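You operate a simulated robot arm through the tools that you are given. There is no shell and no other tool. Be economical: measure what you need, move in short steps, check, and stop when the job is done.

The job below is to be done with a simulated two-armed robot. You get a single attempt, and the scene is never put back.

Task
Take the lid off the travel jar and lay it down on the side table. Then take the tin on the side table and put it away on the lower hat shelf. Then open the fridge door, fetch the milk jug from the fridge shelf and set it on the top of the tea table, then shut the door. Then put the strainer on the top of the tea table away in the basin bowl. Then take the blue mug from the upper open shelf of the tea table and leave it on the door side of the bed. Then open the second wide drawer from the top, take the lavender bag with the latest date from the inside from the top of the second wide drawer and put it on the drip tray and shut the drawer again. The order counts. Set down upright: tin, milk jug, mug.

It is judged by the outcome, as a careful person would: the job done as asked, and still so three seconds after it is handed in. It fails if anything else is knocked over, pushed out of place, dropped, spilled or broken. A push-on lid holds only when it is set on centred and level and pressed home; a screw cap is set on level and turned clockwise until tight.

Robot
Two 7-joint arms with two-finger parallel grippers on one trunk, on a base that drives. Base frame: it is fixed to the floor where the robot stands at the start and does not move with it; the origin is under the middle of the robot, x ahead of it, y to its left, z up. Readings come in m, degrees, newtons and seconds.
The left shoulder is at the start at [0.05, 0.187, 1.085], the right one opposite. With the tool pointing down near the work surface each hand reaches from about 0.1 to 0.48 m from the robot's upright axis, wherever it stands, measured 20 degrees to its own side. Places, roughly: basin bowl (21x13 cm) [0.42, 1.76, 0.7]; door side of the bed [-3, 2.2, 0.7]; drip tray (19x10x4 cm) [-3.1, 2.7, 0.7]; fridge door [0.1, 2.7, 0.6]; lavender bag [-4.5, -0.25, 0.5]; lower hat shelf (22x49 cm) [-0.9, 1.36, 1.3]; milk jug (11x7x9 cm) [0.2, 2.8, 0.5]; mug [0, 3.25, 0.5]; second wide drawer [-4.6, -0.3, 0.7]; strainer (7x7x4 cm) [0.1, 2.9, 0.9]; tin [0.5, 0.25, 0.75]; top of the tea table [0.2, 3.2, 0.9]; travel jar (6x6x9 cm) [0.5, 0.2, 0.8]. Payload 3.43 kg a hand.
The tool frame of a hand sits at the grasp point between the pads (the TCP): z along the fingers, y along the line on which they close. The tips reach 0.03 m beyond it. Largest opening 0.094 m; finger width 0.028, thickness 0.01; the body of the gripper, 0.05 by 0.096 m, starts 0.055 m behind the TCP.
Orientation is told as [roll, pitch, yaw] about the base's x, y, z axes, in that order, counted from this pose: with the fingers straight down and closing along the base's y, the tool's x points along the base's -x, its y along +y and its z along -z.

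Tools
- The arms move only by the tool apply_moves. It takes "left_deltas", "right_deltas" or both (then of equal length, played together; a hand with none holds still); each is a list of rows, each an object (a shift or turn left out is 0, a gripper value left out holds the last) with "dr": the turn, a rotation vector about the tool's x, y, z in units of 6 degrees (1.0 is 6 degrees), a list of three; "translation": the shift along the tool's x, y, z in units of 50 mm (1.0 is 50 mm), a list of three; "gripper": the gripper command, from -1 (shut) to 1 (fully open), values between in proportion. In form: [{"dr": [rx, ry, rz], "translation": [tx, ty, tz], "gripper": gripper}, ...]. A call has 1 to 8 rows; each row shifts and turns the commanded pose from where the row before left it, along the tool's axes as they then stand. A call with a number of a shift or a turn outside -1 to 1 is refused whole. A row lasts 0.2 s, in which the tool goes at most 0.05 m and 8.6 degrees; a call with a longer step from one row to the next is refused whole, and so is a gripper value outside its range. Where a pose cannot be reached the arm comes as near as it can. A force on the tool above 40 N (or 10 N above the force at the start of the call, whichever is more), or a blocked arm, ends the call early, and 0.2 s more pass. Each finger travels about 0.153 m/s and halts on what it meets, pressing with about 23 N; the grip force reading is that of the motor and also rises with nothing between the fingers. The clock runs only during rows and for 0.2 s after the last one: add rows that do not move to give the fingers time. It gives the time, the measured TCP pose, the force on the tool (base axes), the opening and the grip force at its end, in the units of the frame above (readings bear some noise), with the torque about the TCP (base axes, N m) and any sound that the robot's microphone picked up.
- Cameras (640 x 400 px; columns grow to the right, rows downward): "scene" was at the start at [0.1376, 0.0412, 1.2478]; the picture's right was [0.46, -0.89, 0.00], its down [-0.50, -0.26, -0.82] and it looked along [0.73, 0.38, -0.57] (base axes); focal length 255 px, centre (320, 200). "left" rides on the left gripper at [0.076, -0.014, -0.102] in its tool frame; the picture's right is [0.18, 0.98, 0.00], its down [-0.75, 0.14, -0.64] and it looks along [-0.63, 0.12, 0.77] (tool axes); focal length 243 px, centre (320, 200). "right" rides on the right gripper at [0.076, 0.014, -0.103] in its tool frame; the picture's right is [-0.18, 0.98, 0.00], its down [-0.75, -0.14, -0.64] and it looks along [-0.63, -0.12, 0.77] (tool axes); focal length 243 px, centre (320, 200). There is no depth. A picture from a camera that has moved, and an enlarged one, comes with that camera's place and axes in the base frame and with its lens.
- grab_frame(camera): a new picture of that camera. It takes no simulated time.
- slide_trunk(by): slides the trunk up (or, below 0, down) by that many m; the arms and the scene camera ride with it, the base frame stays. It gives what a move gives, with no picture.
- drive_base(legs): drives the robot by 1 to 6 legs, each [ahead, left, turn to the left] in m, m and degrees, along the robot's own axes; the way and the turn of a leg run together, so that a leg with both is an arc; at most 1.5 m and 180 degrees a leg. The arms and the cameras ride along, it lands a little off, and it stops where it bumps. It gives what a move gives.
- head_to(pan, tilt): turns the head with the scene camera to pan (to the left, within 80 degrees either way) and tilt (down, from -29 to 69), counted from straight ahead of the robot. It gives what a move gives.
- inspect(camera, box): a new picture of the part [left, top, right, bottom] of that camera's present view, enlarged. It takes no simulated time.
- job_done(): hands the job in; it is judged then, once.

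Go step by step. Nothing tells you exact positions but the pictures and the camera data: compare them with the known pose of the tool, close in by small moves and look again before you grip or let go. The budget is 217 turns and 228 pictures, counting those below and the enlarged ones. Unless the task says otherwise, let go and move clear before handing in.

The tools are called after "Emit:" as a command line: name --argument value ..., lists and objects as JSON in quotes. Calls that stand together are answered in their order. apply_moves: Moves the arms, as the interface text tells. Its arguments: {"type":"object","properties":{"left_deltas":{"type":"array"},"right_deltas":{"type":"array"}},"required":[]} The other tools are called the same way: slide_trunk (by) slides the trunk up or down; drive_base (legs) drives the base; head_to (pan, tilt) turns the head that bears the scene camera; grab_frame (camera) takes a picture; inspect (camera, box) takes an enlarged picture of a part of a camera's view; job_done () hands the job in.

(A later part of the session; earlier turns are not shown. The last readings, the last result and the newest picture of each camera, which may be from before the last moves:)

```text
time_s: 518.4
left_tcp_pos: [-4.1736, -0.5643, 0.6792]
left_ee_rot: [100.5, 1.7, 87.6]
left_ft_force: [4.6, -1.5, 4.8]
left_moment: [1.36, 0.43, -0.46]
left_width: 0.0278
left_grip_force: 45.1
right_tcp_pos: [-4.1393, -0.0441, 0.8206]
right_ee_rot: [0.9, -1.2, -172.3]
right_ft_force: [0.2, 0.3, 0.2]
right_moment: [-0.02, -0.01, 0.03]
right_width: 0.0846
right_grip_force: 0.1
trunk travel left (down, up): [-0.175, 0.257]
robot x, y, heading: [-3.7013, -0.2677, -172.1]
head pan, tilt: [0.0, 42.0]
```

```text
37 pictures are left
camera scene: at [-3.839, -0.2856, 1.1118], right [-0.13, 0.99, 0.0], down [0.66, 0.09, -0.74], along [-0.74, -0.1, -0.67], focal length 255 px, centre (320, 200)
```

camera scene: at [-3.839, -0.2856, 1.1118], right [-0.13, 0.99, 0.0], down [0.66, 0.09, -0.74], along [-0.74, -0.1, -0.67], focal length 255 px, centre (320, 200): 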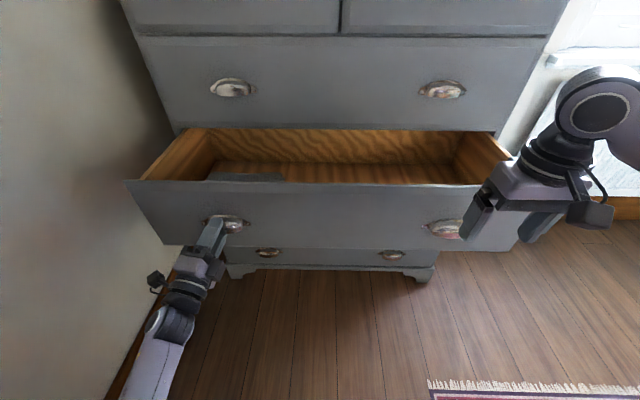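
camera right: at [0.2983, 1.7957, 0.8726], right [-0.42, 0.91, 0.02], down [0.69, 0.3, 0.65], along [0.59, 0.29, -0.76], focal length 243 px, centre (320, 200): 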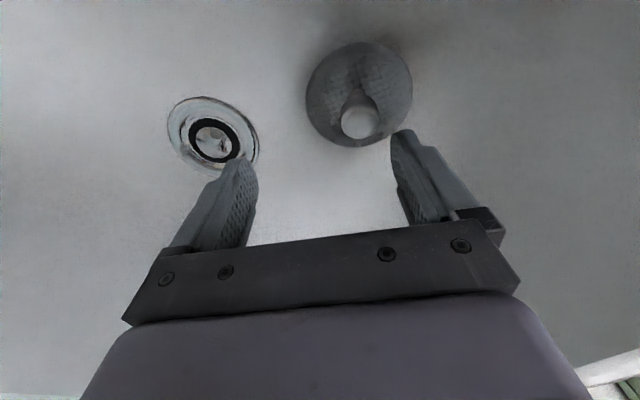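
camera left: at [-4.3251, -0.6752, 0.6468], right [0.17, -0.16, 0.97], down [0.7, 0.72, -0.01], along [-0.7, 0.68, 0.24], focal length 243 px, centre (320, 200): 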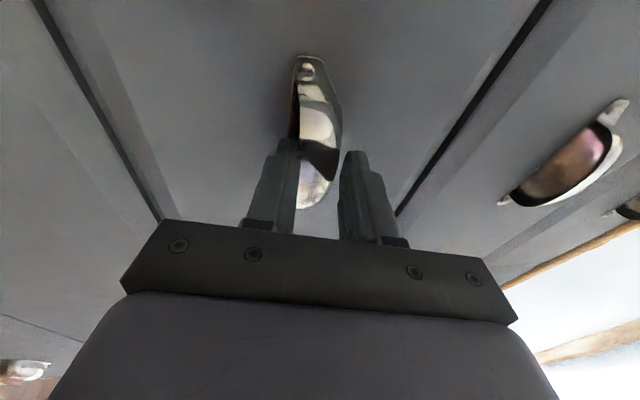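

The drawer is out about 0.25 m. I'll release the handle, back off, and raise the trunk to look inside.

Emit:
apply_moves --left_deltas '[{"gripper": 0.2}, {"gripper": 1}, {"gripper": 1}, {}]'

Emit:
drive_base --legs '[[-0.08, 0, 0]]'

Emit:
slide_trunk --by 0.25

Emit:
grab_frame --camera "scene"

```text
time_s: 519.4
left_tcp_pos: [-4.1743, -0.5628, 0.6774]
left_ee_rot: [100.5, 1.9, 87.6]
left_ft_force: [2.0, 0.3, -0.5]
left_moment: [0.01, -0.07, 0.02]
left_width: 0.0937
left_grip_force: 0.1
right_tcp_pos: [-4.1389, -0.0452, 0.8203]
right_ee_rot: [0.9, -1.2, -172.3]
right_ft_force: [1.0, -0.7, 0.7]
right_moment: [0.02, 0.03, 0.0]
right_width: 0.0843
right_grip_force: 0.2
trunk travel left (down, up): [-0.175, 0.257]
robot x, y, heading: [-3.7003, -0.2684, -172.0]
head pan, tilt: [0.0, 42.0]
```

```text
time_s: 520.5
left_tcp_pos: [-4.0943, -0.5532, 0.6777]
left_ee_rot: [100.5, 1.9, 87.6]
left_ft_force: [0.0, 0.3, -0.4]
left_moment: [-0.01, 0.0, -0.01]
left_width: 0.0937
left_grip_force: 0.0
right_tcp_pos: [-4.0608, -0.0343, 0.821]
right_ee_rot: [0.8, -1.2, -172.4]
right_ft_force: [0.0, -0.2, 0.8]
right_moment: [-0.01, 0.0, 0.0]
right_width: 0.0844
right_grip_force: 0.0
trunk travel left (down, up): [-0.175, 0.257]
robot x, y, heading: [-3.6188, -0.2558, -172.6]
head pan, tilt: [0.0, 42.0]
```

```text
time_s: 523.0
left_tcp_pos: [-4.0949, -0.5524, 0.9274]
left_ee_rot: [100.4, 1.9, 87.6]
left_ft_force: [-0.1, 0.2, -0.1]
left_moment: [0.02, 0.02, 0.02]
left_width: 0.094
left_grip_force: 0.1
right_tcp_pos: [-4.0588, -0.0346, 1.0721]
right_ee_rot: [1.0, -1.2, -172.4]
right_ft_force: [-0.8, 0.2, 0.1]
right_moment: [0.0, 0.02, -0.02]
right_width: 0.0847
right_grip_force: 0.1
trunk travel left (down, up): [-0.425, 0.007]
robot x, y, heading: [-3.6231, -0.2567, -172.4]
head pan, tilt: [0.0, 42.0]
```

```text
36 pictures are left
camera scene: at [-3.761, -0.2747, 1.3616], right [-0.13, 0.99, 0.0], down [0.66, 0.09, -0.74], along [-0.74, -0.1, -0.67], focal length 255 px, centre (320, 200)
```

scene: 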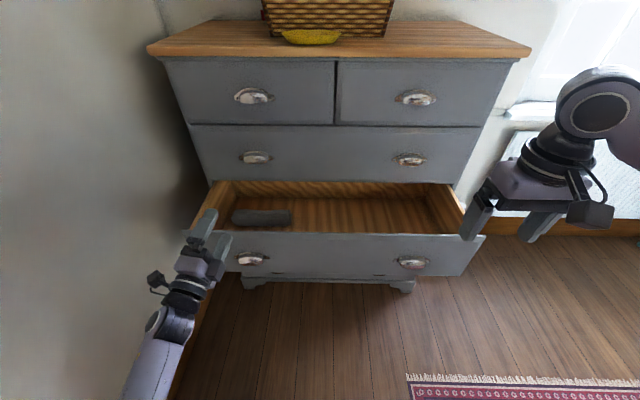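

Emit:
inspect --camera "scene" --box '[190, 170, 480, 290]'

Emit:
drive_base --legs '[[0.1, 0.1, 0]]'

Emit:
grab_frame --camera "right"

```text
2.21 times, centred on (335, 230) of scene
camera zoom: at [-3.761, -0.2747, 1.3616], right [-0.13, 0.99, 0.0], down [0.66, 0.09, -0.74], along [-0.74, -0.1, -0.67], focal length 562 px, centre (287, 134)
```

zoom: 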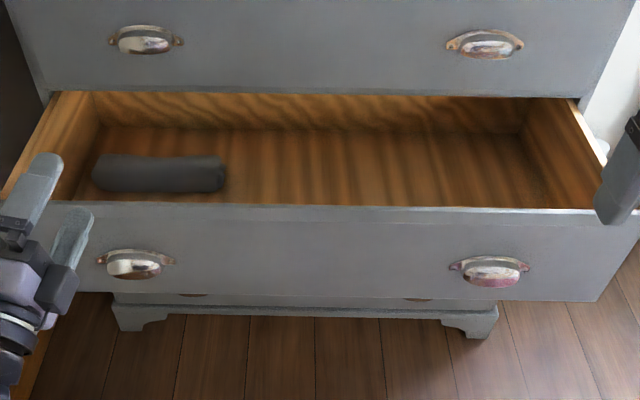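

```text
time_s: 524.6
left_tcp_pos: [-4.1803, -0.6624, 0.928]
left_ee_rot: [100.5, 1.9, 87.5]
left_ft_force: [0.1, 0.5, 0.1]
left_moment: [-0.05, 0.02, 0.01]
left_width: 0.0939
left_grip_force: 0.0
right_tcp_pos: [-4.1448, -0.1442, 1.0708]
right_ee_rot: [0.9, -1.1, -172.5]
right_ft_force: [0.1, -0.3, 0.2]
right_moment: [-0.03, -0.01, 0.01]
right_width: 0.0845
right_grip_force: 0.0
trunk travel left (down, up): [-0.425, 0.007]
robot x, y, heading: [-3.7081, -0.3688, -172.4]
head pan, tilt: [0.0, 42.0]
```

```text
34 pictures are left
camera right: at [-4.0656, -0.147, 1.1717], right [-0.05, -1.0, 0.02], down [-0.75, 0.05, 0.65], along [-0.65, 0.02, -0.76], focal length 243 px, centre (320, 200)
```

right: 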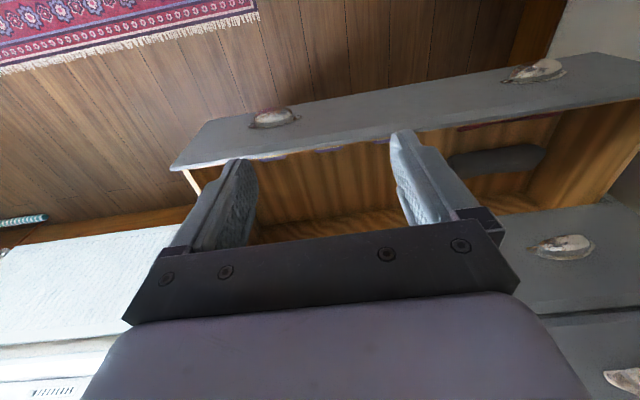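

The bags seem to lie just behind the drawer's front panel (purple and red edges visible). I'll move closer so the head camera looks down behind the panel.

Emit:
drive_base --legs '[[0.16, 0, 0]]'

Emit:
head_to --pan 0 --tilt 64

Emit:
grab_frame --camera "scene"

```text
time_s: 526.0
left_tcp_pos: [-4.3413, -0.6866, 0.9279]
left_ee_rot: [100.6, 1.9, 87.7]
left_ft_force: [0.2, -0.3, -1.0]
left_moment: [0.0, -0.01, -0.01]
left_width: 0.0939
left_grip_force: 0.1
right_tcp_pos: [-4.3052, -0.1685, 1.0702]
right_ee_rot: [0.8, -1.1, -172.4]
right_ft_force: [0.1, 0.0, 0.7]
right_moment: [0.01, -0.02, 0.01]
right_width: 0.0846
right_grip_force: 0.1
trunk travel left (down, up): [-0.425, 0.007]
robot x, y, heading: [-3.8665, -0.3857, -172.2]
head pan, tilt: [0.0, 42.0]
```

```text
time_s: 526.9
left_tcp_pos: [-4.339, -0.6874, 0.9283]
left_ee_rot: [100.5, 1.9, 87.6]
left_ft_force: [1.1, -0.7, 0.2]
left_moment: [0.0, 0.02, 0.01]
left_width: 0.0942
left_grip_force: 0.1
right_tcp_pos: [-4.3046, -0.1675, 1.0701]
right_ee_rot: [0.9, -1.2, -172.3]
right_ft_force: [-0.3, 0.2, 1.0]
right_moment: [-0.01, 0.01, 0.02]
right_width: 0.0844
right_grip_force: 0.1
trunk travel left (down, up): [-0.425, 0.007]
robot x, y, heading: [-3.863, -0.3879, -172.2]
head pan, tilt: [0.0, 64.0]
```

```text
33 pictures are left
camera scene: at [-3.984, -0.4046, 1.3334], right [-0.14, 0.99, 0.0], down [0.89, 0.12, -0.44], along [-0.43, -0.06, -0.9], focal length 255 px, centre (320, 200)
```

scene: 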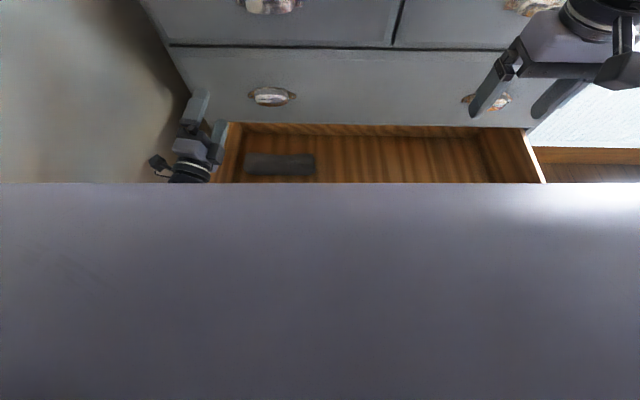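

The chest hides it. I'll tilt the right hand so its camera looks straight down over the drawer.

Emit:
apply_moves --right_deltas '[{"translation": [0, 0.8, 0.3]}, {"translation": [0, 0.8, 0.3]}, {"dr": [0, 1, 0]}, {"dr": [0, 1, 0]}, {"dr": [0, 1, 0]}, {"dr": [0, 1, 0]}, {"dr": [0, 1, 0]}, {"dr": [0, 1, 0]}]'

Emit:
grab_frame --camera "right"

```text
time_s: 528.6
left_tcp_pos: [-4.3381, -0.6868, 0.9288]
left_ee_rot: [100.5, 1.9, 87.7]
left_ft_force: [-1.4, 0.4, -0.3]
left_moment: [-0.01, 0.0, 0.01]
left_width: 0.0942
left_grip_force: 0.2
right_tcp_pos: [-4.2946, -0.2474, 1.0426]
right_ee_rot: [1.3, 34.9, -171.7]
right_ft_force: [0.5, 0.6, -0.8]
right_moment: [0.01, -0.05, -0.03]
right_width: 0.0846
right_grip_force: 0.1
trunk travel left (down, up): [-0.425, 0.007]
robot x, y, heading: [-3.8643, -0.391, -172.1]
head pan, tilt: [0.0, 64.0]
```

```text
32 pictures are left
camera right: at [-4.2891, -0.259, 1.1706], right [-0.02, -1.0, -0.09], down [-1.0, 0.01, 0.09], along [-0.09, 0.09, -0.99], focal length 243 px, centre (320, 200)
```

right: 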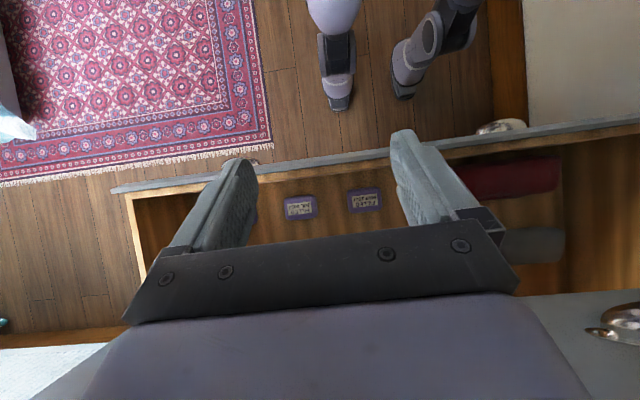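

Two small purple tags with labels are visible; maybe a third is hidden by the finger. Zoom in to read.

Emit:
inspect --camera "right" --box '[260, 170, 410, 240]'

Emit:
inspect --camera "right" --box '[340, 180, 390, 215]'

Emit:
inspect --camera "right" --box '[275, 190, 325, 225]'

```text
4.27 times, centred on (335, 205) of right
camera zoom: at [-4.2891, -0.259, 1.1706], right [-0.02, -1.0, -0.09], down [-1.0, 0.01, 0.09], along [-0.09, 0.09, -0.99], focal length 1035 px, centre (256, 179)
```

zoom: 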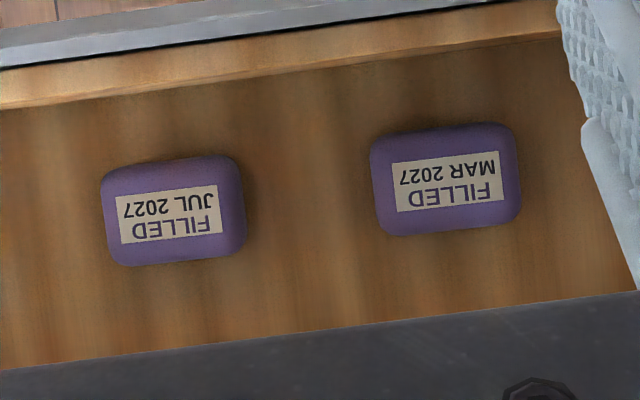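

```text
11.43 times, centred on (365, 198) of right
camera zoom: at [-4.2891, -0.259, 1.1706], right [-0.02, -1.0, -0.09], down [-1.0, 0.01, 0.09], along [-0.09, 0.09, -0.99], focal length 2773 px, centre (-194, 229)
```

zoom: 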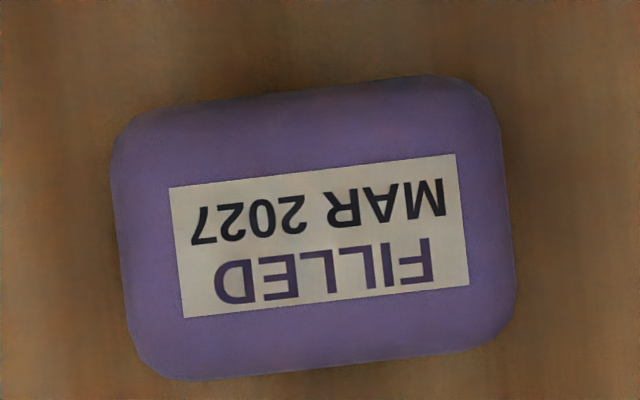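

```text
11.43 times, centred on (300, 208) of right
camera zoom: at [-4.2891, -0.259, 1.1706], right [-0.02, -1.0, -0.09], down [-1.0, 0.01, 0.09], along [-0.09, 0.09, -0.99], focal length 2773 px, centre (549, 114)
```

zoom: 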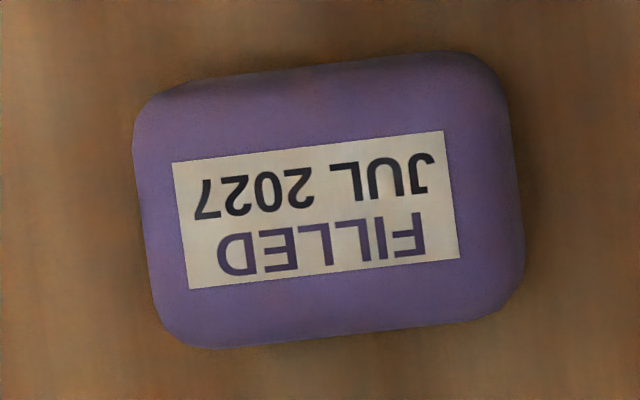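

The dates are MAR 2027 and JUL 2027; I'll check for a third one while returning the hand to vertical, and pull the left hand back clear of the drawer.

Emit:
apply_moves --right_deltas '[{"translation": [0, -0.8, 0]}, {"translation": [0, -0.8, 0]}, {}, {}, {}]' --left_deltas '[{"translation": [0, 0.3, -0.8]}, {"translation": [0, 0.3, -0.8]}, {"translation": [0, 0.3, -0.8]}, {"translation": [0, 0.3, -0.8]}, {}]'

Emit:
grab_frame --camera "right"

```text
time_s: 529.9
left_tcp_pos: [-4.1699, -0.6967, 0.9576]
left_ee_rot: [100.5, 1.9, 87.7]
left_ft_force: [0.4, -0.6, -0.2]
left_moment: [-0.01, -0.01, 0.0]
left_width: 0.0939
left_grip_force: 0.1
right_tcp_pos: [-4.3055, -0.1672, 1.0394]
right_ee_rot: [1.2, 34.8, -171.7]
right_ft_force: [-0.5, 0.2, -0.3]
right_moment: [-0.01, -0.02, 0.02]
right_width: 0.0847
right_grip_force: 0.0
trunk travel left (down, up): [-0.425, 0.007]
robot x, y, heading: [-3.8642, -0.39, -171.9]
head pan, tilt: [0.0, 64.0]
```

```text
28 pictures are left
camera right: at [-4.3015, -0.179, 1.1676], right [-0.02, -1.0, -0.09], down [-1.0, 0.01, 0.09], along [-0.09, 0.09, -0.99], focal length 243 px, centre (320, 200)
```

right: 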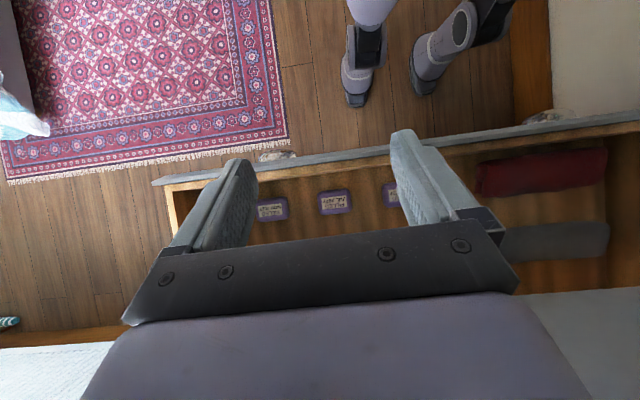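

There is a third bag at the left. Zoom on it.

Emit:
inspect --camera "right" --box '[250, 180, 360, 230]'

```text
5.82 times, centred on (305, 205) of right
camera zoom: at [-4.3015, -0.179, 1.1676], right [-0.02, -1.0, -0.09], down [-1.0, 0.01, 0.09], along [-0.09, 0.09, -0.99], focal length 1412 px, centre (407, 171)
```

zoom: 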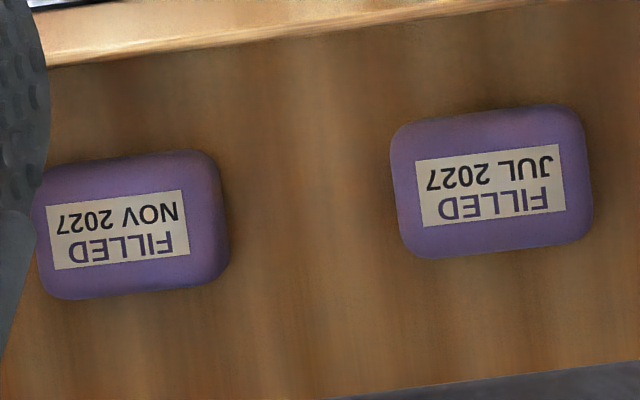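

Third is NOV 2027, the latest so far, at about (-4.37, -0.02). I'll shift the robot right, set the hand vertical above it, retract the left hand, and recheck for others.

Emit:
drive_base --legs '[[0, -0.15, 0]]'

Emit:
grab_frame --camera "right"

Emit:
apply_moves --right_deltas '[{"dr": [0, -1, 0]}, {"dr": [0, -1, 0]}, {"dr": [0, -1, 0]}, {"dr": [0, -1, 0]}, {"dr": [0, -1, 0]}, {"dr": [0, -0.8, 0]}, {}]' --left_deltas '[{"translation": [0, 0.3, -0.8]}, {"translation": [0, 0.3, -0.8]}, {"translation": [0, 0.3, -0.6]}, {}, {}, {}, {}]'

Emit:
slide_trunk --by -0.22

Emit:
grab_frame --camera "right"

```text
time_s: 531.8
left_tcp_pos: [-4.1912, -0.5448, 0.9566]
left_ee_rot: [100.4, 1.9, 87.6]
left_ft_force: [-0.3, 0.0, 0.0]
left_moment: [0.01, 0.0, 0.03]
left_width: 0.094
left_grip_force: 0.1
right_tcp_pos: [-4.3273, -0.0167, 1.0405]
right_ee_rot: [1.1, 34.8, -171.8]
right_ft_force: [-0.1, 0.6, 0.4]
right_moment: [-0.02, 0.0, 0.0]
right_width: 0.0847
right_grip_force: 0.0
trunk travel left (down, up): [-0.425, 0.007]
robot x, y, heading: [-3.8864, -0.2388, -172.1]
head pan, tilt: [0.0, 64.0]
```

```text
26 pictures are left
camera right: at [-4.3214, -0.0293, 1.1675], right [-0.02, -1.0, -0.09], down [-1.0, 0.01, 0.09], along [-0.09, 0.09, -0.99], focal length 243 px, centre (320, 200)
```

right: 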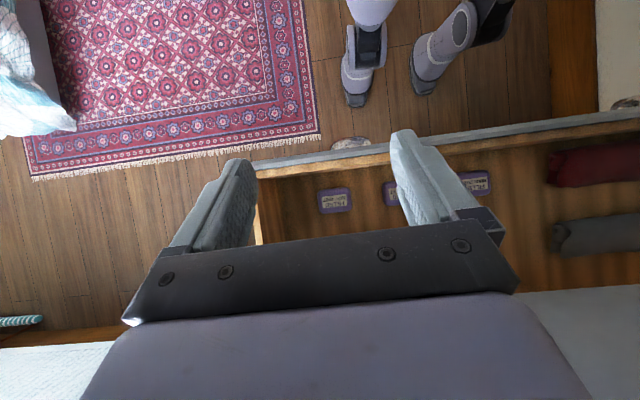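

```text
time_s: 533.4
left_tcp_pos: [-4.0736, -0.5493, 0.9801]
left_ee_rot: [100.6, 1.9, 87.6]
left_ft_force: [-0.7, 0.1, 0.5]
left_moment: [0.02, 0.03, -0.03]
left_width: 0.094
left_grip_force: 0.1
right_tcp_pos: [-4.326, -0.0177, 1.0404]
right_ee_rot: [0.9, 0.0, -172.3]
right_ft_force: [-0.2, 0.2, 0.6]
right_moment: [-0.02, 0.05, -0.01]
right_width: 0.0845
right_grip_force: 0.0
trunk travel left (down, up): [-0.425, 0.007]
robot x, y, heading: [-3.8865, -0.2384, -172.4]
head pan, tilt: [0.0, 64.0]
```

```text
time_s: 535.7
left_tcp_pos: [-4.0736, -0.5493, 0.7596]
left_ee_rot: [100.4, 1.9, 87.6]
left_ft_force: [-0.3, 0.6, 0.9]
left_moment: [-0.01, 0.02, 0.03]
left_width: 0.0941
left_grip_force: 0.0
right_tcp_pos: [-4.3258, -0.0172, 0.8202]
right_ee_rot: [0.9, -0.1, -172.3]
right_ft_force: [-0.1, 0.8, -0.2]
right_moment: [-0.01, 0.02, 0.01]
right_width: 0.0843
right_grip_force: 0.0
trunk travel left (down, up): [-0.205, 0.227]
robot x, y, heading: [-3.8843, -0.2402, -172.5]
head pan, tilt: [0.0, 64.0]
```

```text
25 pictures are left
camera right: at [-4.2496, -0.0201, 0.9226], right [-0.05, -1.0, 0.02], down [-0.77, 0.05, 0.64], along [-0.64, 0.02, -0.77], focal length 243 px, centre (320, 200)
```

right: 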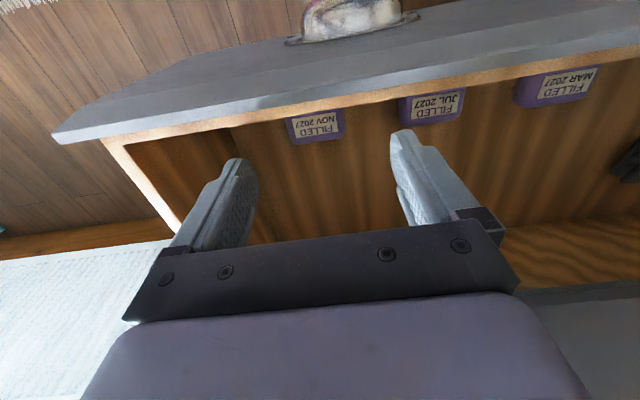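

NOV 2027 is clearly the latest. Move over it, open fully, and lower.

Emit:
apply_moves --right_deltas '[{"translation": [-0.44, -0.05, 0], "gripper": 1}, {"translation": [-0.44, -0.05, 0]}, {"translation": [0, 0, 0.8]}, {"translation": [0, 0, 0.8]}, {"translation": [0, 0, 0.8]}, {"translation": [0, 0, 0.3]}, {}]'

Emit:
grab_frame --camera "right"

```text
time_s: 537.5
left_tcp_pos: [-4.0742, -0.5487, 0.7597]
left_ee_rot: [100.6, 2.0, 87.5]
left_ft_force: [0.1, -0.9, 0.4]
left_moment: [0.01, 0.01, -0.03]
left_width: 0.094
left_grip_force: 0.1
right_tcp_pos: [-4.3724, -0.0216, 0.6898]
right_ee_rot: [1.2, -0.4, -172.4]
right_ft_force: [3.0, 0.5, 15.6]
right_moment: [0.08, -1.09, 0.04]
right_width: 0.0941
right_grip_force: 0.1
trunk travel left (down, up): [-0.205, 0.227]
robot x, y, heading: [-3.8853, -0.2413, -172.2]
head pan, tilt: [0.0, 64.0]
stopped in row 7 (right hand): the force on the tool passed its limit at 42 N (the readings are from after the stop); the commanded pose is now the measured one
```

```text
24 pictures are left
camera right: at [-4.2943, -0.0235, 0.7912], right [-0.05, -1.0, 0.02], down [-0.76, 0.05, 0.64], along [-0.64, 0.02, -0.76], focal length 243 px, centre (320, 200)
```

right: 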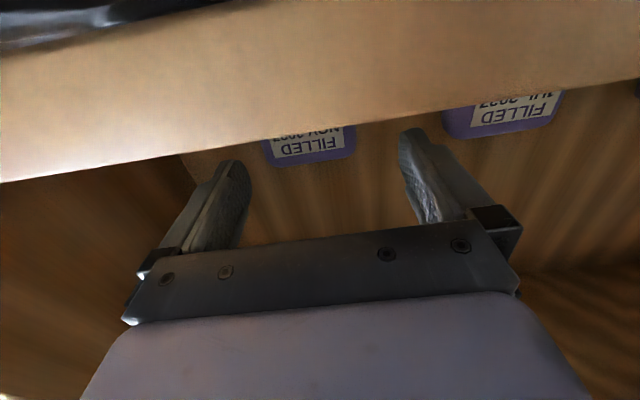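

The hand's camera rests on the drawer's front panel. I'll rise and rotate the hand 90° so the camera points sideways along the drawer, closing across the bag's short side.

Emit:
apply_moves --right_deltas '[{"translation": [0, 0, -0.9]}, {"translation": [0, 0, -0.9]}, {"dr": [0, 0, 1], "gripper": 0.6}, {"dr": [0, 0, 1]}, {"dr": [0, 0, 1]}, {"dr": [0, 0, 1]}, {"dr": [0, 0, 1]}, {"dr": [0, 0, 1]}]'

Emit:
apply_moves --right_deltas '[{"dr": [0, 0, 1]}, {"dr": [0, 0, 1]}, {"dr": [0, 0, 1]}, {"dr": [0, 0, 1]}, {"dr": [0, 0, 1]}, {"dr": [0, 0, 1]}, {"dr": [0, 0, 1]}, {"dr": [0, 0, 1]}]'

Emit:
grab_frame --camera "right"

```text
time_s: 539.3
left_tcp_pos: [-4.0738, -0.549, 0.7603]
left_ee_rot: [100.5, 1.9, 87.6]
left_ft_force: [-0.4, -0.6, -0.1]
left_moment: [0.0, 0.0, 0.0]
left_width: 0.0939
left_grip_force: 0.2
right_tcp_pos: [-4.3724, -0.0181, 0.7774]
right_ee_rot: [1.0, 0.5, 151.4]
right_ft_force: [-0.8, 0.4, 0.1]
right_moment: [0.01, 0.0, 0.03]
right_width: 0.0751
right_grip_force: 0.0
trunk travel left (down, up): [-0.205, 0.227]
robot x, y, heading: [-3.8838, -0.24, -172.3]
head pan, tilt: [0.0, 64.0]
```

```text
time_s: 541.1
left_tcp_pos: [-4.075, -0.5489, 0.7596]
left_ee_rot: [100.5, 1.8, 87.6]
left_ft_force: [-0.2, -0.5, -0.1]
left_moment: [0.01, 0.0, 0.0]
left_width: 0.0941
left_grip_force: 0.0
right_tcp_pos: [-4.3718, -0.0191, 0.777]
right_ee_rot: [0.5, 1.0, 103.5]
right_ft_force: [-0.3, -0.4, 1.0]
right_moment: [0.0, 0.0, 0.04]
right_width: 0.0752
right_grip_force: 0.0
trunk travel left (down, up): [-0.205, 0.227]
robot x, y, heading: [-3.8873, -0.2371, -171.9]
head pan, tilt: [0.0, 64.0]
```

```text
23 pictures are left
camera right: at [-4.368, -0.0948, 0.8807], right [-1.0, -0.05, 0.0], down [-0.04, 0.78, 0.63], along [-0.03, 0.63, -0.78], focal length 243 px, centre (320, 200)
```

right: 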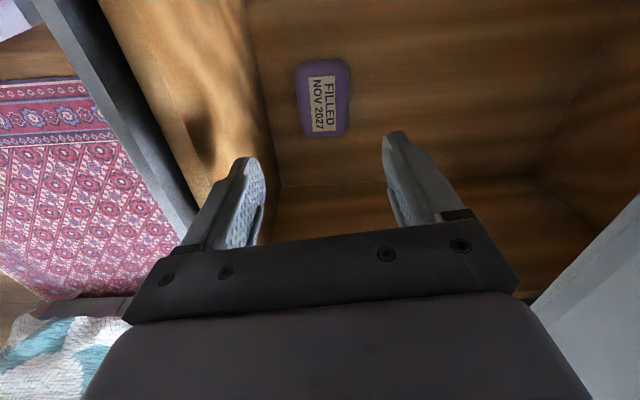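

Aligned over NOV 2027 with the short side between the fingers. Lower.

Emit:
apply_moves --right_deltas '[{"dr": [0, 0, 1]}, {"translation": [0, 0.03, 0.8]}, {"translation": [0, 0, 0.8]}, {"translation": [0, 0, 0.6]}, {"translation": [0, 0, 0.2]}, {}]'

Emit:
grab_frame --camera "right"

```text
time_s: 542.5
left_tcp_pos: [-4.0742, -0.5495, 0.7612]
left_ee_rot: [100.5, 1.8, 87.6]
left_ft_force: [0.0, 0.0, -0.2]
left_moment: [-0.02, -0.02, 0.0]
left_width: 0.0939
left_grip_force: 0.1
right_tcp_pos: [-4.3734, -0.0222, 0.6555]
right_ee_rot: [0.3, 1.1, 97.7]
right_ft_force: [1.0, 0.1, -0.9]
right_moment: [0.0, 0.0, 0.02]
right_width: 0.0753
right_grip_force: 0.1
trunk travel left (down, up): [-0.205, 0.227]
robot x, y, heading: [-3.8832, -0.2446, -172.3]
head pan, tilt: [0.0, 64.0]
```

```text
22 pictures are left
camera right: at [-4.3777, -0.0972, 0.7592], right [-1.0, 0.05, 0.0], down [0.04, 0.78, 0.63], along [0.03, 0.63, -0.78], focal length 243 px, centre (320, 200)
```

right: 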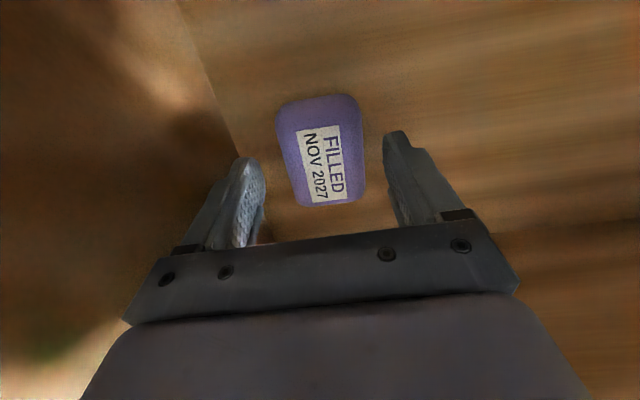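

Emit:
apply_moves --right_deltas '[{"translation": [0, 0, 0.2]}, {"translation": [0, 0, 0.2]}, {"translation": [0, 0, 0.15]}, {}]'

Emit:
grab_frame --camera "right"

```text
time_s: 543.5
left_tcp_pos: [-4.0748, -0.5489, 0.7609]
left_ee_rot: [100.5, 1.9, 87.5]
left_ft_force: [-0.3, 0.0, -0.2]
left_moment: [-0.02, -0.02, 0.01]
left_width: 0.0938
left_grip_force: 0.1
right_tcp_pos: [-4.3739, -0.0236, 0.6289]
right_ee_rot: [0.3, 1.1, 97.5]
right_ft_force: [-0.5, -0.5, -0.2]
right_moment: [-0.03, -0.01, 0.03]
right_width: 0.0751
right_grip_force: 0.1
trunk travel left (down, up): [-0.205, 0.227]
robot x, y, heading: [-3.8862, -0.243, -172.2]
head pan, tilt: [0.0, 64.0]
```

```text
21 pictures are left
camera right: at [-4.3777, -0.098, 0.733], right [-1.0, 0.05, 0.0], down [0.04, 0.78, 0.63], along [0.03, 0.63, -0.78], focal length 243 px, centre (320, 200)
```

right: 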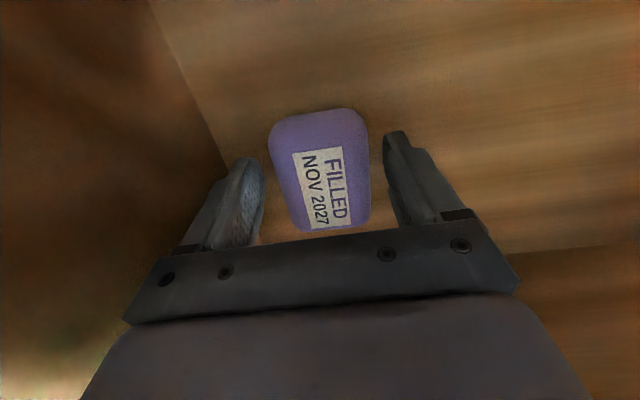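

Emit:
apply_moves --right_deltas '[{"translation": [0, 0, 0.12]}, {"translation": [0, 0, 0.1]}, {"gripper": 0.2}, {"gripper": -1}, {}, {}]'

Emit:
apply_moves --right_deltas '[{"translation": [0, 0, -0.3]}, {"translation": [0, 0, -0.8]}, {"translation": [0, 0, -0.8]}, {"translation": [0, 0, -0.8]}, {"translation": [0, 0, -0.8]}, {}]'

Emit:
grab_frame --camera "right"

```text
time_s: 544.9
left_tcp_pos: [-4.0749, -0.5494, 0.7602]
left_ee_rot: [100.5, 1.9, 87.5]
left_ft_force: [-0.2, 0.3, -0.6]
left_moment: [-0.02, 0.0, 0.01]
left_width: 0.0938
left_grip_force: 0.0
right_tcp_pos: [-4.3728, -0.0234, 0.6167]
right_ee_rot: [0.3, 1.1, 97.6]
right_ft_force: [-0.5, 0.4, 1.7]
right_moment: [0.02, 0.04, -0.01]
right_width: 0.0595
right_grip_force: 23.1
trunk travel left (down, up): [-0.205, 0.227]
robot x, y, heading: [-3.8824, -0.2457, -172.0]
head pan, tilt: [0.0, 64.0]
```

```text
time_s: 546.3
left_tcp_pos: [-4.0727, -0.5494, 0.7594]
left_ee_rot: [100.5, 1.9, 87.6]
left_ft_force: [0.6, 0.0, 0.6]
left_moment: [0.0, 0.02, -0.04]
left_width: 0.0941
left_grip_force: 0.2
right_tcp_pos: [-4.3717, -0.021, 0.796]
right_ee_rot: [0.3, 1.2, 97.6]
right_ft_force: [-0.4, -0.1, -0.1]
right_moment: [0.02, 0.03, -0.01]
right_width: 0.0593
right_grip_force: 23.4
trunk travel left (down, up): [-0.205, 0.227]
robot x, y, heading: [-3.8881, -0.2384, -172.3]
head pan, tilt: [0.0, 64.0]
```

```text
20 pictures are left
camera right: at [-4.3767, -0.0964, 0.8985], right [-1.0, 0.05, 0.0], down [0.04, 0.78, 0.63], along [0.03, 0.63, -0.78], focal length 243 px, centre (320, 200)
```

right: 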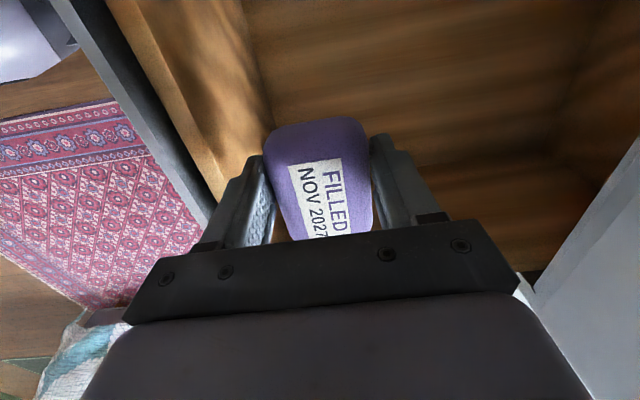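

I hold the NOV 2027 bag. I'll raise the trunk and drive back to the bed's door side.

Emit:
slide_trunk --by 0.225

Emit:
drive_base --legs '[[-0.2, 0, 0], [0, 0, -7.7], [0, -0.85, 0], [-1.35, 0, 0], [0, -1.4, 0], [0, -0.35, 0]]'

Emit:
head_to --pan -10 --tilt 35

Emit:
grab_frame --camera "scene"

```text
time_s: 548.7
left_tcp_pos: [-4.0743, -0.5489, 0.9859]
left_ee_rot: [100.5, 2.0, 87.6]
left_ft_force: [-0.5, -1.0, 0.8]
left_moment: [0.01, -0.01, 0.01]
left_width: 0.0939
left_grip_force: 0.0
right_tcp_pos: [-4.3725, -0.0211, 1.0192]
right_ee_rot: [0.4, 1.1, 97.6]
right_ft_force: [0.5, 1.0, -0.4]
right_moment: [0.02, 0.04, 0.01]
right_width: 0.0596
right_grip_force: 23.5
trunk travel left (down, up): [-0.43, 0.002]
robot x, y, heading: [-3.8883, -0.2401, -172.6]
head pan, tilt: [0.0, 64.0]
```

```text
time_s: 580.0
left_tcp_pos: [-2.5698, 2.116, 0.9859]
left_ee_rot: [100.5, 1.9, 80.9]
left_ft_force: [0.1, -0.1, 0.0]
left_moment: [-0.01, 0.0, 0.03]
left_width: 0.0941
left_grip_force: 0.1
right_tcp_pos: [-2.8035, 2.6758, 1.0192]
right_ee_rot: [0.3, 1.1, 90.8]
right_ft_force: [0.1, -0.3, -1.2]
right_moment: [-0.03, 0.0, -0.05]
right_width: 0.0596
right_grip_force: 23.2
trunk travel left (down, up): [-0.43, 0.002]
robot x, y, heading: [-2.3467, 2.4018, -179.0]
head pan, tilt: [0.0, 64.0]
```

```text
time_s: 581.0
left_tcp_pos: [-2.5702, 2.1154, 0.9858]
left_ee_rot: [100.4, 1.8, 80.8]
left_ft_force: [0.3, 0.8, 0.7]
left_moment: [0.05, 0.0, -0.01]
left_width: 0.094
left_grip_force: 0.1
right_tcp_pos: [-2.8043, 2.6747, 1.0184]
right_ee_rot: [0.3, 1.1, 90.9]
right_ft_force: [-0.5, -0.8, 0.5]
right_moment: [0.0, 0.0, -0.02]
right_width: 0.0592
right_grip_force: 23.2
trunk travel left (down, up): [-0.43, 0.002]
robot x, y, heading: [-2.3481, 2.3978, -179.3]
head pan, tilt: [-10.0, 35.0]
```

```text
19 pictures are left
camera scene: at [-2.4909, 2.4141, 1.377], right [0.16, 0.99, 0.0], down [0.57, -0.09, -0.82], along [-0.81, 0.13, -0.57], focal length 255 px, centre (320, 200)
```

scene: 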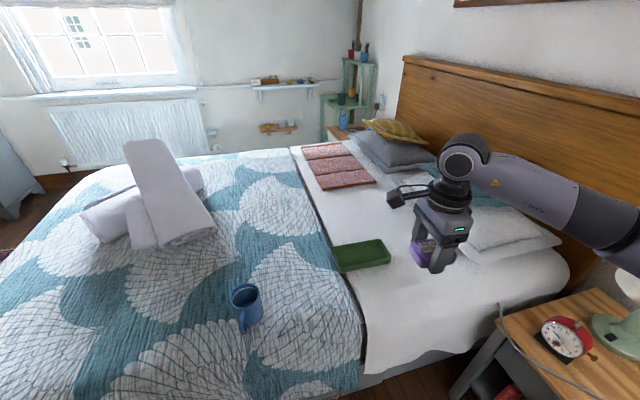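

The tray is at (-3.10, 2.66). I'll move up to the bed edge, tilt the hand forward 30°, and extend over the tray.

Emit:
drive_base --legs '[[0.12, 0, 0]]'

Emit:
apply_moves --right_deltas '[{"dr": [-1, 0, 0]}, {"dr": [-1, 0, 0]}, {"dr": [-1, 0, 0]}, {"dr": [-1, 0, 0]}, {"dr": [-1, 0, 0]}, {"translation": [0, 0.7, 0.41]}, {"translation": [0, 0.7, 0.41]}, {"translation": [0, 0.7, 0.41]}]'

Emit:
grab_frame --camera "scene"

```text
time_s: 582.2
left_tcp_pos: [-2.6883, 2.1148, 0.9858]
left_ee_rot: [100.5, 1.9, 80.7]
left_ft_force: [0.6, 0.1, -1.0]
left_moment: [0.01, -0.02, 0.01]
left_width: 0.0941
left_grip_force: 0.0
right_tcp_pos: [-2.9204, 2.6746, 1.0192]
right_ee_rot: [0.2, 1.0, 90.6]
right_ft_force: [-1.1, 0.2, -0.8]
right_moment: [0.01, -0.03, 0.01]
right_width: 0.0595
right_grip_force: 22.6
trunk travel left (down, up): [-0.43, 0.002]
robot x, y, heading: [-2.4664, 2.3923, -179.1]
head pan, tilt: [-10.0, 35.0]
```

```text
time_s: 584.0
left_tcp_pos: [-2.688, 2.1147, 0.9859]
left_ee_rot: [100.5, 1.8, 80.7]
left_ft_force: [-0.5, -0.1, -0.5]
left_moment: [-0.02, -0.02, 0.02]
left_width: 0.0939
left_grip_force: 0.1
right_tcp_pos: [-3.0445, 2.673, 1.0193]
right_ee_rot: [30.3, 1.2, 90.8]
right_ft_force: [-1.0, 0.0, -0.8]
right_moment: [-0.01, 0.0, 0.03]
right_width: 0.0596
right_grip_force: 23.1
trunk travel left (down, up): [-0.43, 0.002]
robot x, y, heading: [-2.4643, 2.4007, -179.7]
head pan, tilt: [-10.0, 35.0]
```

```text
18 pictures are left
camera scene: at [-2.6086, 2.4124, 1.377], right [0.16, 0.99, 0.0], down [0.57, -0.09, -0.82], along [-0.81, 0.13, -0.57], focal length 255 px, centre (320, 200)
```

scene: 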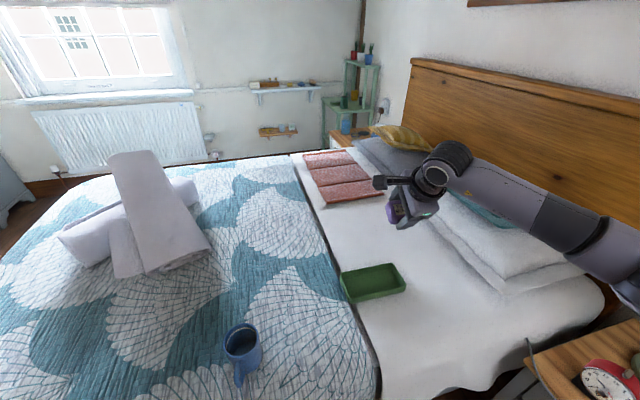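

Emit:
apply_moves --right_deltas '[{"translation": [0, 0.4, 0.23]}, {"translation": [0, 0.4, 0.23]}, {}]'

Emit:
slide_trunk --by -0.22

Emit:
grab_frame --camera "scene"

Emit:
grab_frame --camera "right"

```text
time_s: 584.8
left_tcp_pos: [-2.6877, 2.1145, 0.9862]
left_ee_rot: [100.5, 1.9, 80.7]
left_ft_force: [0.4, -0.8, -0.6]
left_moment: [-0.02, -0.01, 0.04]
left_width: 0.094
left_grip_force: 0.1
right_tcp_pos: [-3.0884, 2.6736, 1.018]
right_ee_rot: [30.3, 1.1, 90.8]
right_ft_force: [0.3, 0.8, -1.3]
right_moment: [-0.03, 0.01, -0.03]
right_width: 0.0596
right_grip_force: 23.3
trunk travel left (down, up): [-0.43, 0.002]
robot x, y, heading: [-2.4623, 2.3993, -179.2]
head pan, tilt: [-10.0, 35.0]
```

```text
time_s: 587.1
left_tcp_pos: [-2.6874, 2.1144, 0.7656]
left_ee_rot: [100.5, 1.9, 80.7]
left_ft_force: [-0.3, 0.1, 0.6]
left_moment: [-0.02, -0.04, 0.01]
left_width: 0.0943
left_grip_force: 0.1
right_tcp_pos: [-3.0877, 2.6727, 0.8002]
right_ee_rot: [30.2, 1.1, 90.7]
right_ft_force: [-0.3, 0.0, -1.3]
right_moment: [0.04, 0.0, -0.02]
right_width: 0.0594
right_grip_force: 22.9
trunk travel left (down, up): [-0.21, 0.222]
robot x, y, heading: [-2.4615, 2.3988, -179.2]
head pan, tilt: [-10.0, 35.0]
```

```text
17 pictures are left
camera scene: at [-2.6081, 2.4127, 1.1572], right [0.16, 0.99, 0.0], down [0.57, -0.09, -0.82], along [-0.81, 0.13, -0.57], focal length 255 px, centre (320, 200)
```

scene: 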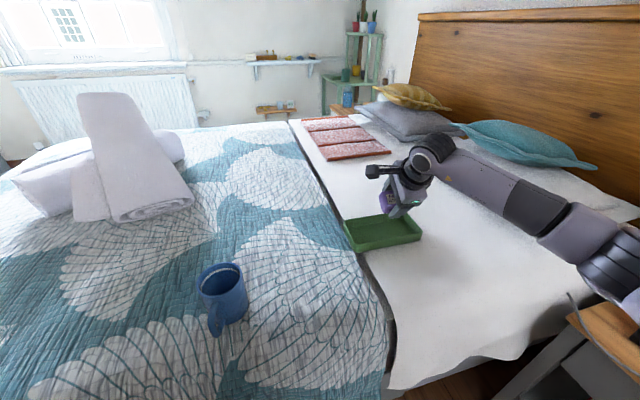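

```text
16 pictures are left
camera right: at [-3.0483, 2.5988, 0.8957], right [-0.85, 0.18, 0.49], down [0.44, 0.77, 0.47], along [-0.29, 0.61, -0.73], focal length 243 px, centre (320, 200)
```

right: 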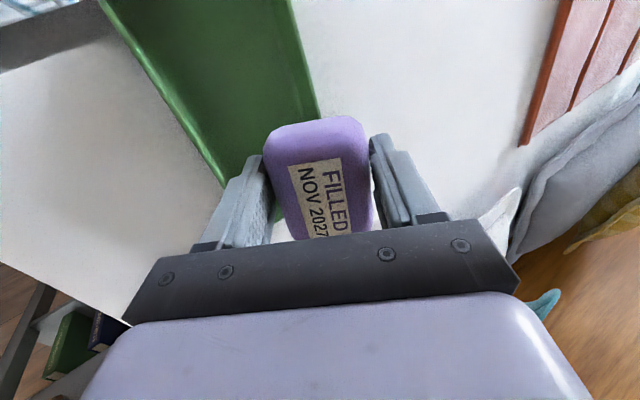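

Emit:
apply_moves --right_deltas '[{"translation": [0, -0.2, 0.35]}, {"translation": [0, -0.2, 0.35]}, {"translation": [0, -0.05, 0.087]}, {"translation": [0, -0.05, 0.087]}, {}]'

Emit:
inspect --camera "scene" --box '[320, 150, 480, 270]'

```text
time_s: 588.3
left_tcp_pos: [-2.6872, 2.114, 0.7658]
left_ee_rot: [100.5, 1.9, 80.7]
left_ft_force: [-0.6, -0.2, -0.6]
left_moment: [0.0, 0.0, -0.02]
left_width: 0.0941
left_grip_force: 0.1
right_tcp_pos: [-3.0882, 2.6722, 0.7483]
right_ee_rot: [30.3, 1.1, 90.8]
right_ft_force: [0.1, -0.1, 0.0]
right_moment: [0.03, -0.01, 0.0]
right_width: 0.0593
right_grip_force: 23.0
trunk travel left (down, up): [-0.21, 0.222]
robot x, y, heading: [-2.4651, 2.396, -179.2]
head pan, tilt: [-10.0, 35.0]
```

```text
3.33 times, centred on (400, 210) of scene
camera zoom: at [-2.6081, 2.4127, 1.1571], right [0.16, 0.99, 0.0], down [0.57, -0.09, -0.82], along [-0.81, 0.13, -0.57], focal length 849 px, centre (53, 167)
```

zoom: 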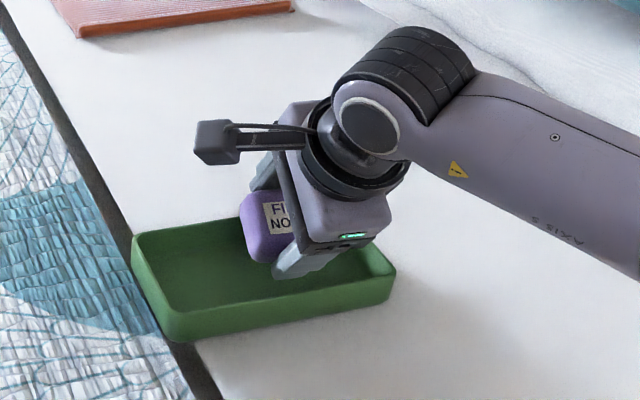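

Emit:
apply_moves --right_deltas '[{"translation": [0, -0.35, -0.2]}, {"translation": [0, -0.1, 0.174]}, {"translation": [0, -0.1, 0.174]}, {"translation": [0, -0.05, 0.087]}, {"translation": [0, -0.05, 0.087]}, {}]'

Emit:
inspect --camera "scene" --box '[320, 150, 480, 270]'

```text
time_s: 589.4
left_tcp_pos: [-2.6879, 2.1141, 0.765]
left_ee_rot: [100.6, 1.9, 80.6]
left_ft_force: [-0.5, -0.2, -0.4]
left_moment: [0.0, 0.04, 0.0]
left_width: 0.094
left_grip_force: 0.0
right_tcp_pos: [-3.0732, 2.6708, 0.7341]
right_ee_rot: [32.0, 1.5, 90.7]
right_ft_force: [-0.8, 0.5, 15.8]
right_moment: [-0.01, -0.62, -0.01]
right_width: 0.0592
right_grip_force: 23.3
trunk travel left (down, up): [-0.21, 0.222]
robot x, y, heading: [-2.465, 2.3981, -179.1]
head pan, tilt: [-10.0, 35.0]
stopped in row 5 (right hand): the force on the tool passed its limit at 42 N (the readings are from after the stop); the commanded pose is now the measured one
```

```text
3.33 times, centred on (400, 210) of scene
camera zoom: at [-2.607, 2.4123, 1.1572], right [0.16, 0.99, 0.0], down [0.57, -0.09, -0.82], along [-0.81, 0.13, -0.57], focal length 849 px, centre (53, 167)
```

zoom: 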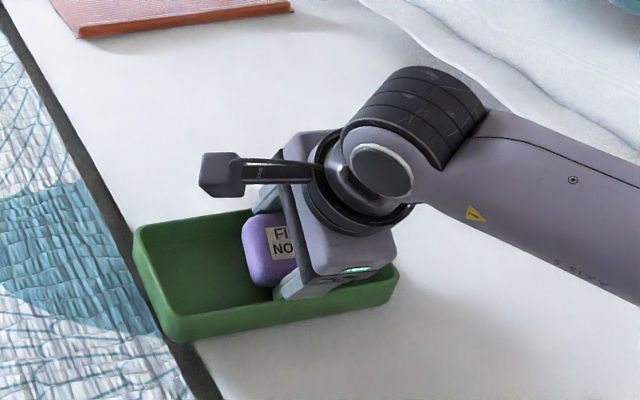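

The bag is inside the tray. Release gently and rise.

Emit:
apply_moves --right_deltas '[{"translation": [0, 0.01, -0.02]}, {"gripper": 0.5}, {"gripper": 0.5}, {}, {"translation": [0, 0.1, -0.17]}, {"translation": [0, 0.3, -0.52]}, {"translation": [0, 0.4, -0.69]}, {}]'

Emit:
inspect --camera "scene" --box '[200, 150, 480, 350]'

```text
time_s: 591.2
left_tcp_pos: [-2.6876, 2.1152, 0.7652]
left_ee_rot: [100.4, 1.8, 80.6]
left_ft_force: [0.3, -0.3, -0.4]
left_moment: [0.01, 0.02, 0.02]
left_width: 0.094
left_grip_force: 0.0
right_tcp_pos: [-3.0697, 2.6729, 0.8108]
right_ee_rot: [31.2, 1.3, 90.8]
right_ft_force: [-0.4, 0.0, -1.9]
right_moment: [0.02, -0.03, 0.03]
right_width: 0.0668
right_grip_force: 0.1
trunk travel left (down, up): [-0.21, 0.222]
robot x, y, heading: [-2.4602, 2.4009, -179.1]
head pan, tilt: [-10.0, 35.0]
```

```text
2.00 times, centred on (340, 250) of scene
camera zoom: at [-2.6079, 2.4128, 1.1571], right [0.16, 0.99, 0.0], down [0.57, -0.09, -0.82], along [-0.81, 0.13, -0.57], focal length 509 px, centre (280, 100)
```

zoom: 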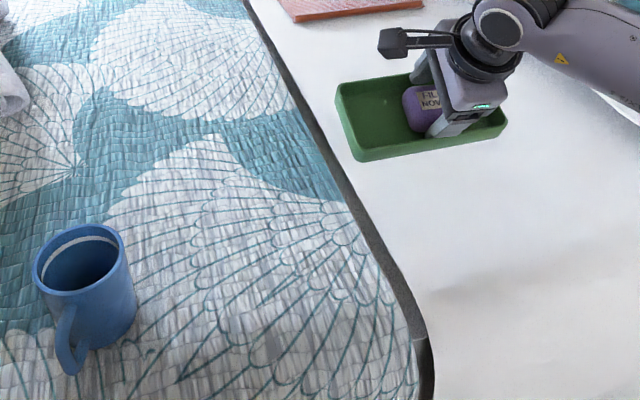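

The opened fingers are wedged against the tray walls and lifted the tray. I'll lower it back, close slightly, and then withdraw.

Emit:
apply_moves --right_deltas '[{"translation": [0, -0.4, 0.69]}, {"translation": [0, -0.3, 0.52]}, {"translation": [0, -0.06, 0.1]}, {"translation": [0, -0.03, 0.05]}, {}]'

Emit:
inspect --camera "scene" --box '[320, 150, 480, 270]'

```text
time_s: 592.4
left_tcp_pos: [-2.6882, 2.1141, 0.7659]
left_ee_rot: [100.6, 1.9, 80.6]
left_ft_force: [0.0, 0.4, -0.1]
left_moment: [0.01, -0.02, 0.03]
left_width: 0.094
left_grip_force: 0.1
right_tcp_pos: [-3.0716, 2.672, 0.7362]
right_ee_rot: [31.5, 1.4, 90.7]
right_ft_force: [-0.6, 1.0, 11.1]
right_moment: [-0.02, -0.39, 0.08]
right_width: 0.0661
right_grip_force: 0.0
trunk travel left (down, up): [-0.21, 0.222]
robot x, y, heading: [-2.4654, 2.3988, -179.2]
head pan, tilt: [-10.0, 35.0]
```

```text
3.33 times, centred on (400, 210) of scene
camera zoom: at [-2.607, 2.4124, 1.1574], right [0.16, 0.99, 0.0], down [0.57, -0.09, -0.82], along [-0.81, 0.13, -0.57], focal length 849 px, centre (53, 167)
```

zoom: 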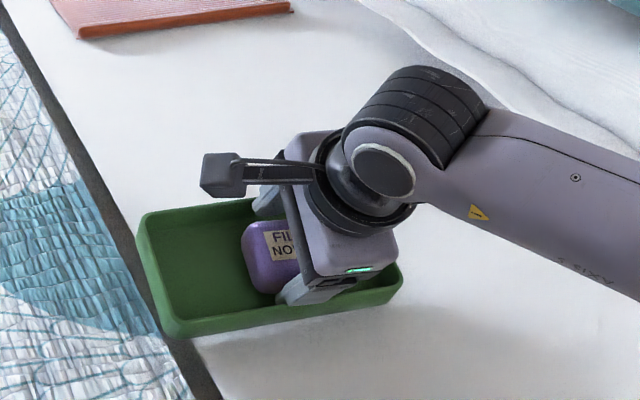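

Emit:
apply_moves --right_deltas '[{"gripper": 0.33}, {}, {"translation": [0, 0.1, -0.17]}, {"translation": [0, 0.2, -0.35]}, {}]'

Emit:
inspect --camera "scene" --box '[320, 150, 480, 270]'

```text
time_s: 593.6
left_tcp_pos: [-2.6876, 2.1143, 0.7652]
left_ee_rot: [100.4, 1.8, 80.6]
left_ft_force: [0.7, 0.4, -0.2]
left_moment: [-0.01, -0.02, 0.01]
left_width: 0.094
left_grip_force: 0.0
right_tcp_pos: [-3.0701, 2.6721, 0.7631]
right_ee_rot: [31.1, 1.3, 90.7]
right_ft_force: [0.8, 0.7, -0.1]
right_moment: [0.0, 0.01, -0.02]
right_width: 0.0624
right_grip_force: 0.0
trunk travel left (down, up): [-0.21, 0.222]
robot x, y, heading: [-2.4598, 2.3988, -179.1]
head pan, tilt: [-10.0, 35.0]
```

```text
3.33 times, centred on (400, 210) of scene
camera zoom: at [-2.6079, 2.4128, 1.1571], right [0.16, 0.99, 0.0], down [0.57, -0.09, -0.82], along [-0.81, 0.13, -0.57], focal length 849 px, centre (53, 167)
```

zoom: 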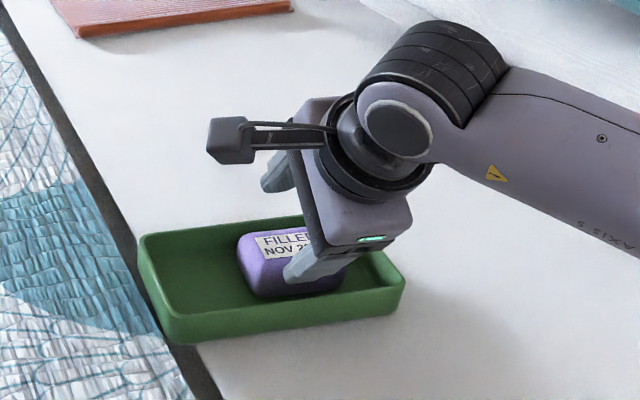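

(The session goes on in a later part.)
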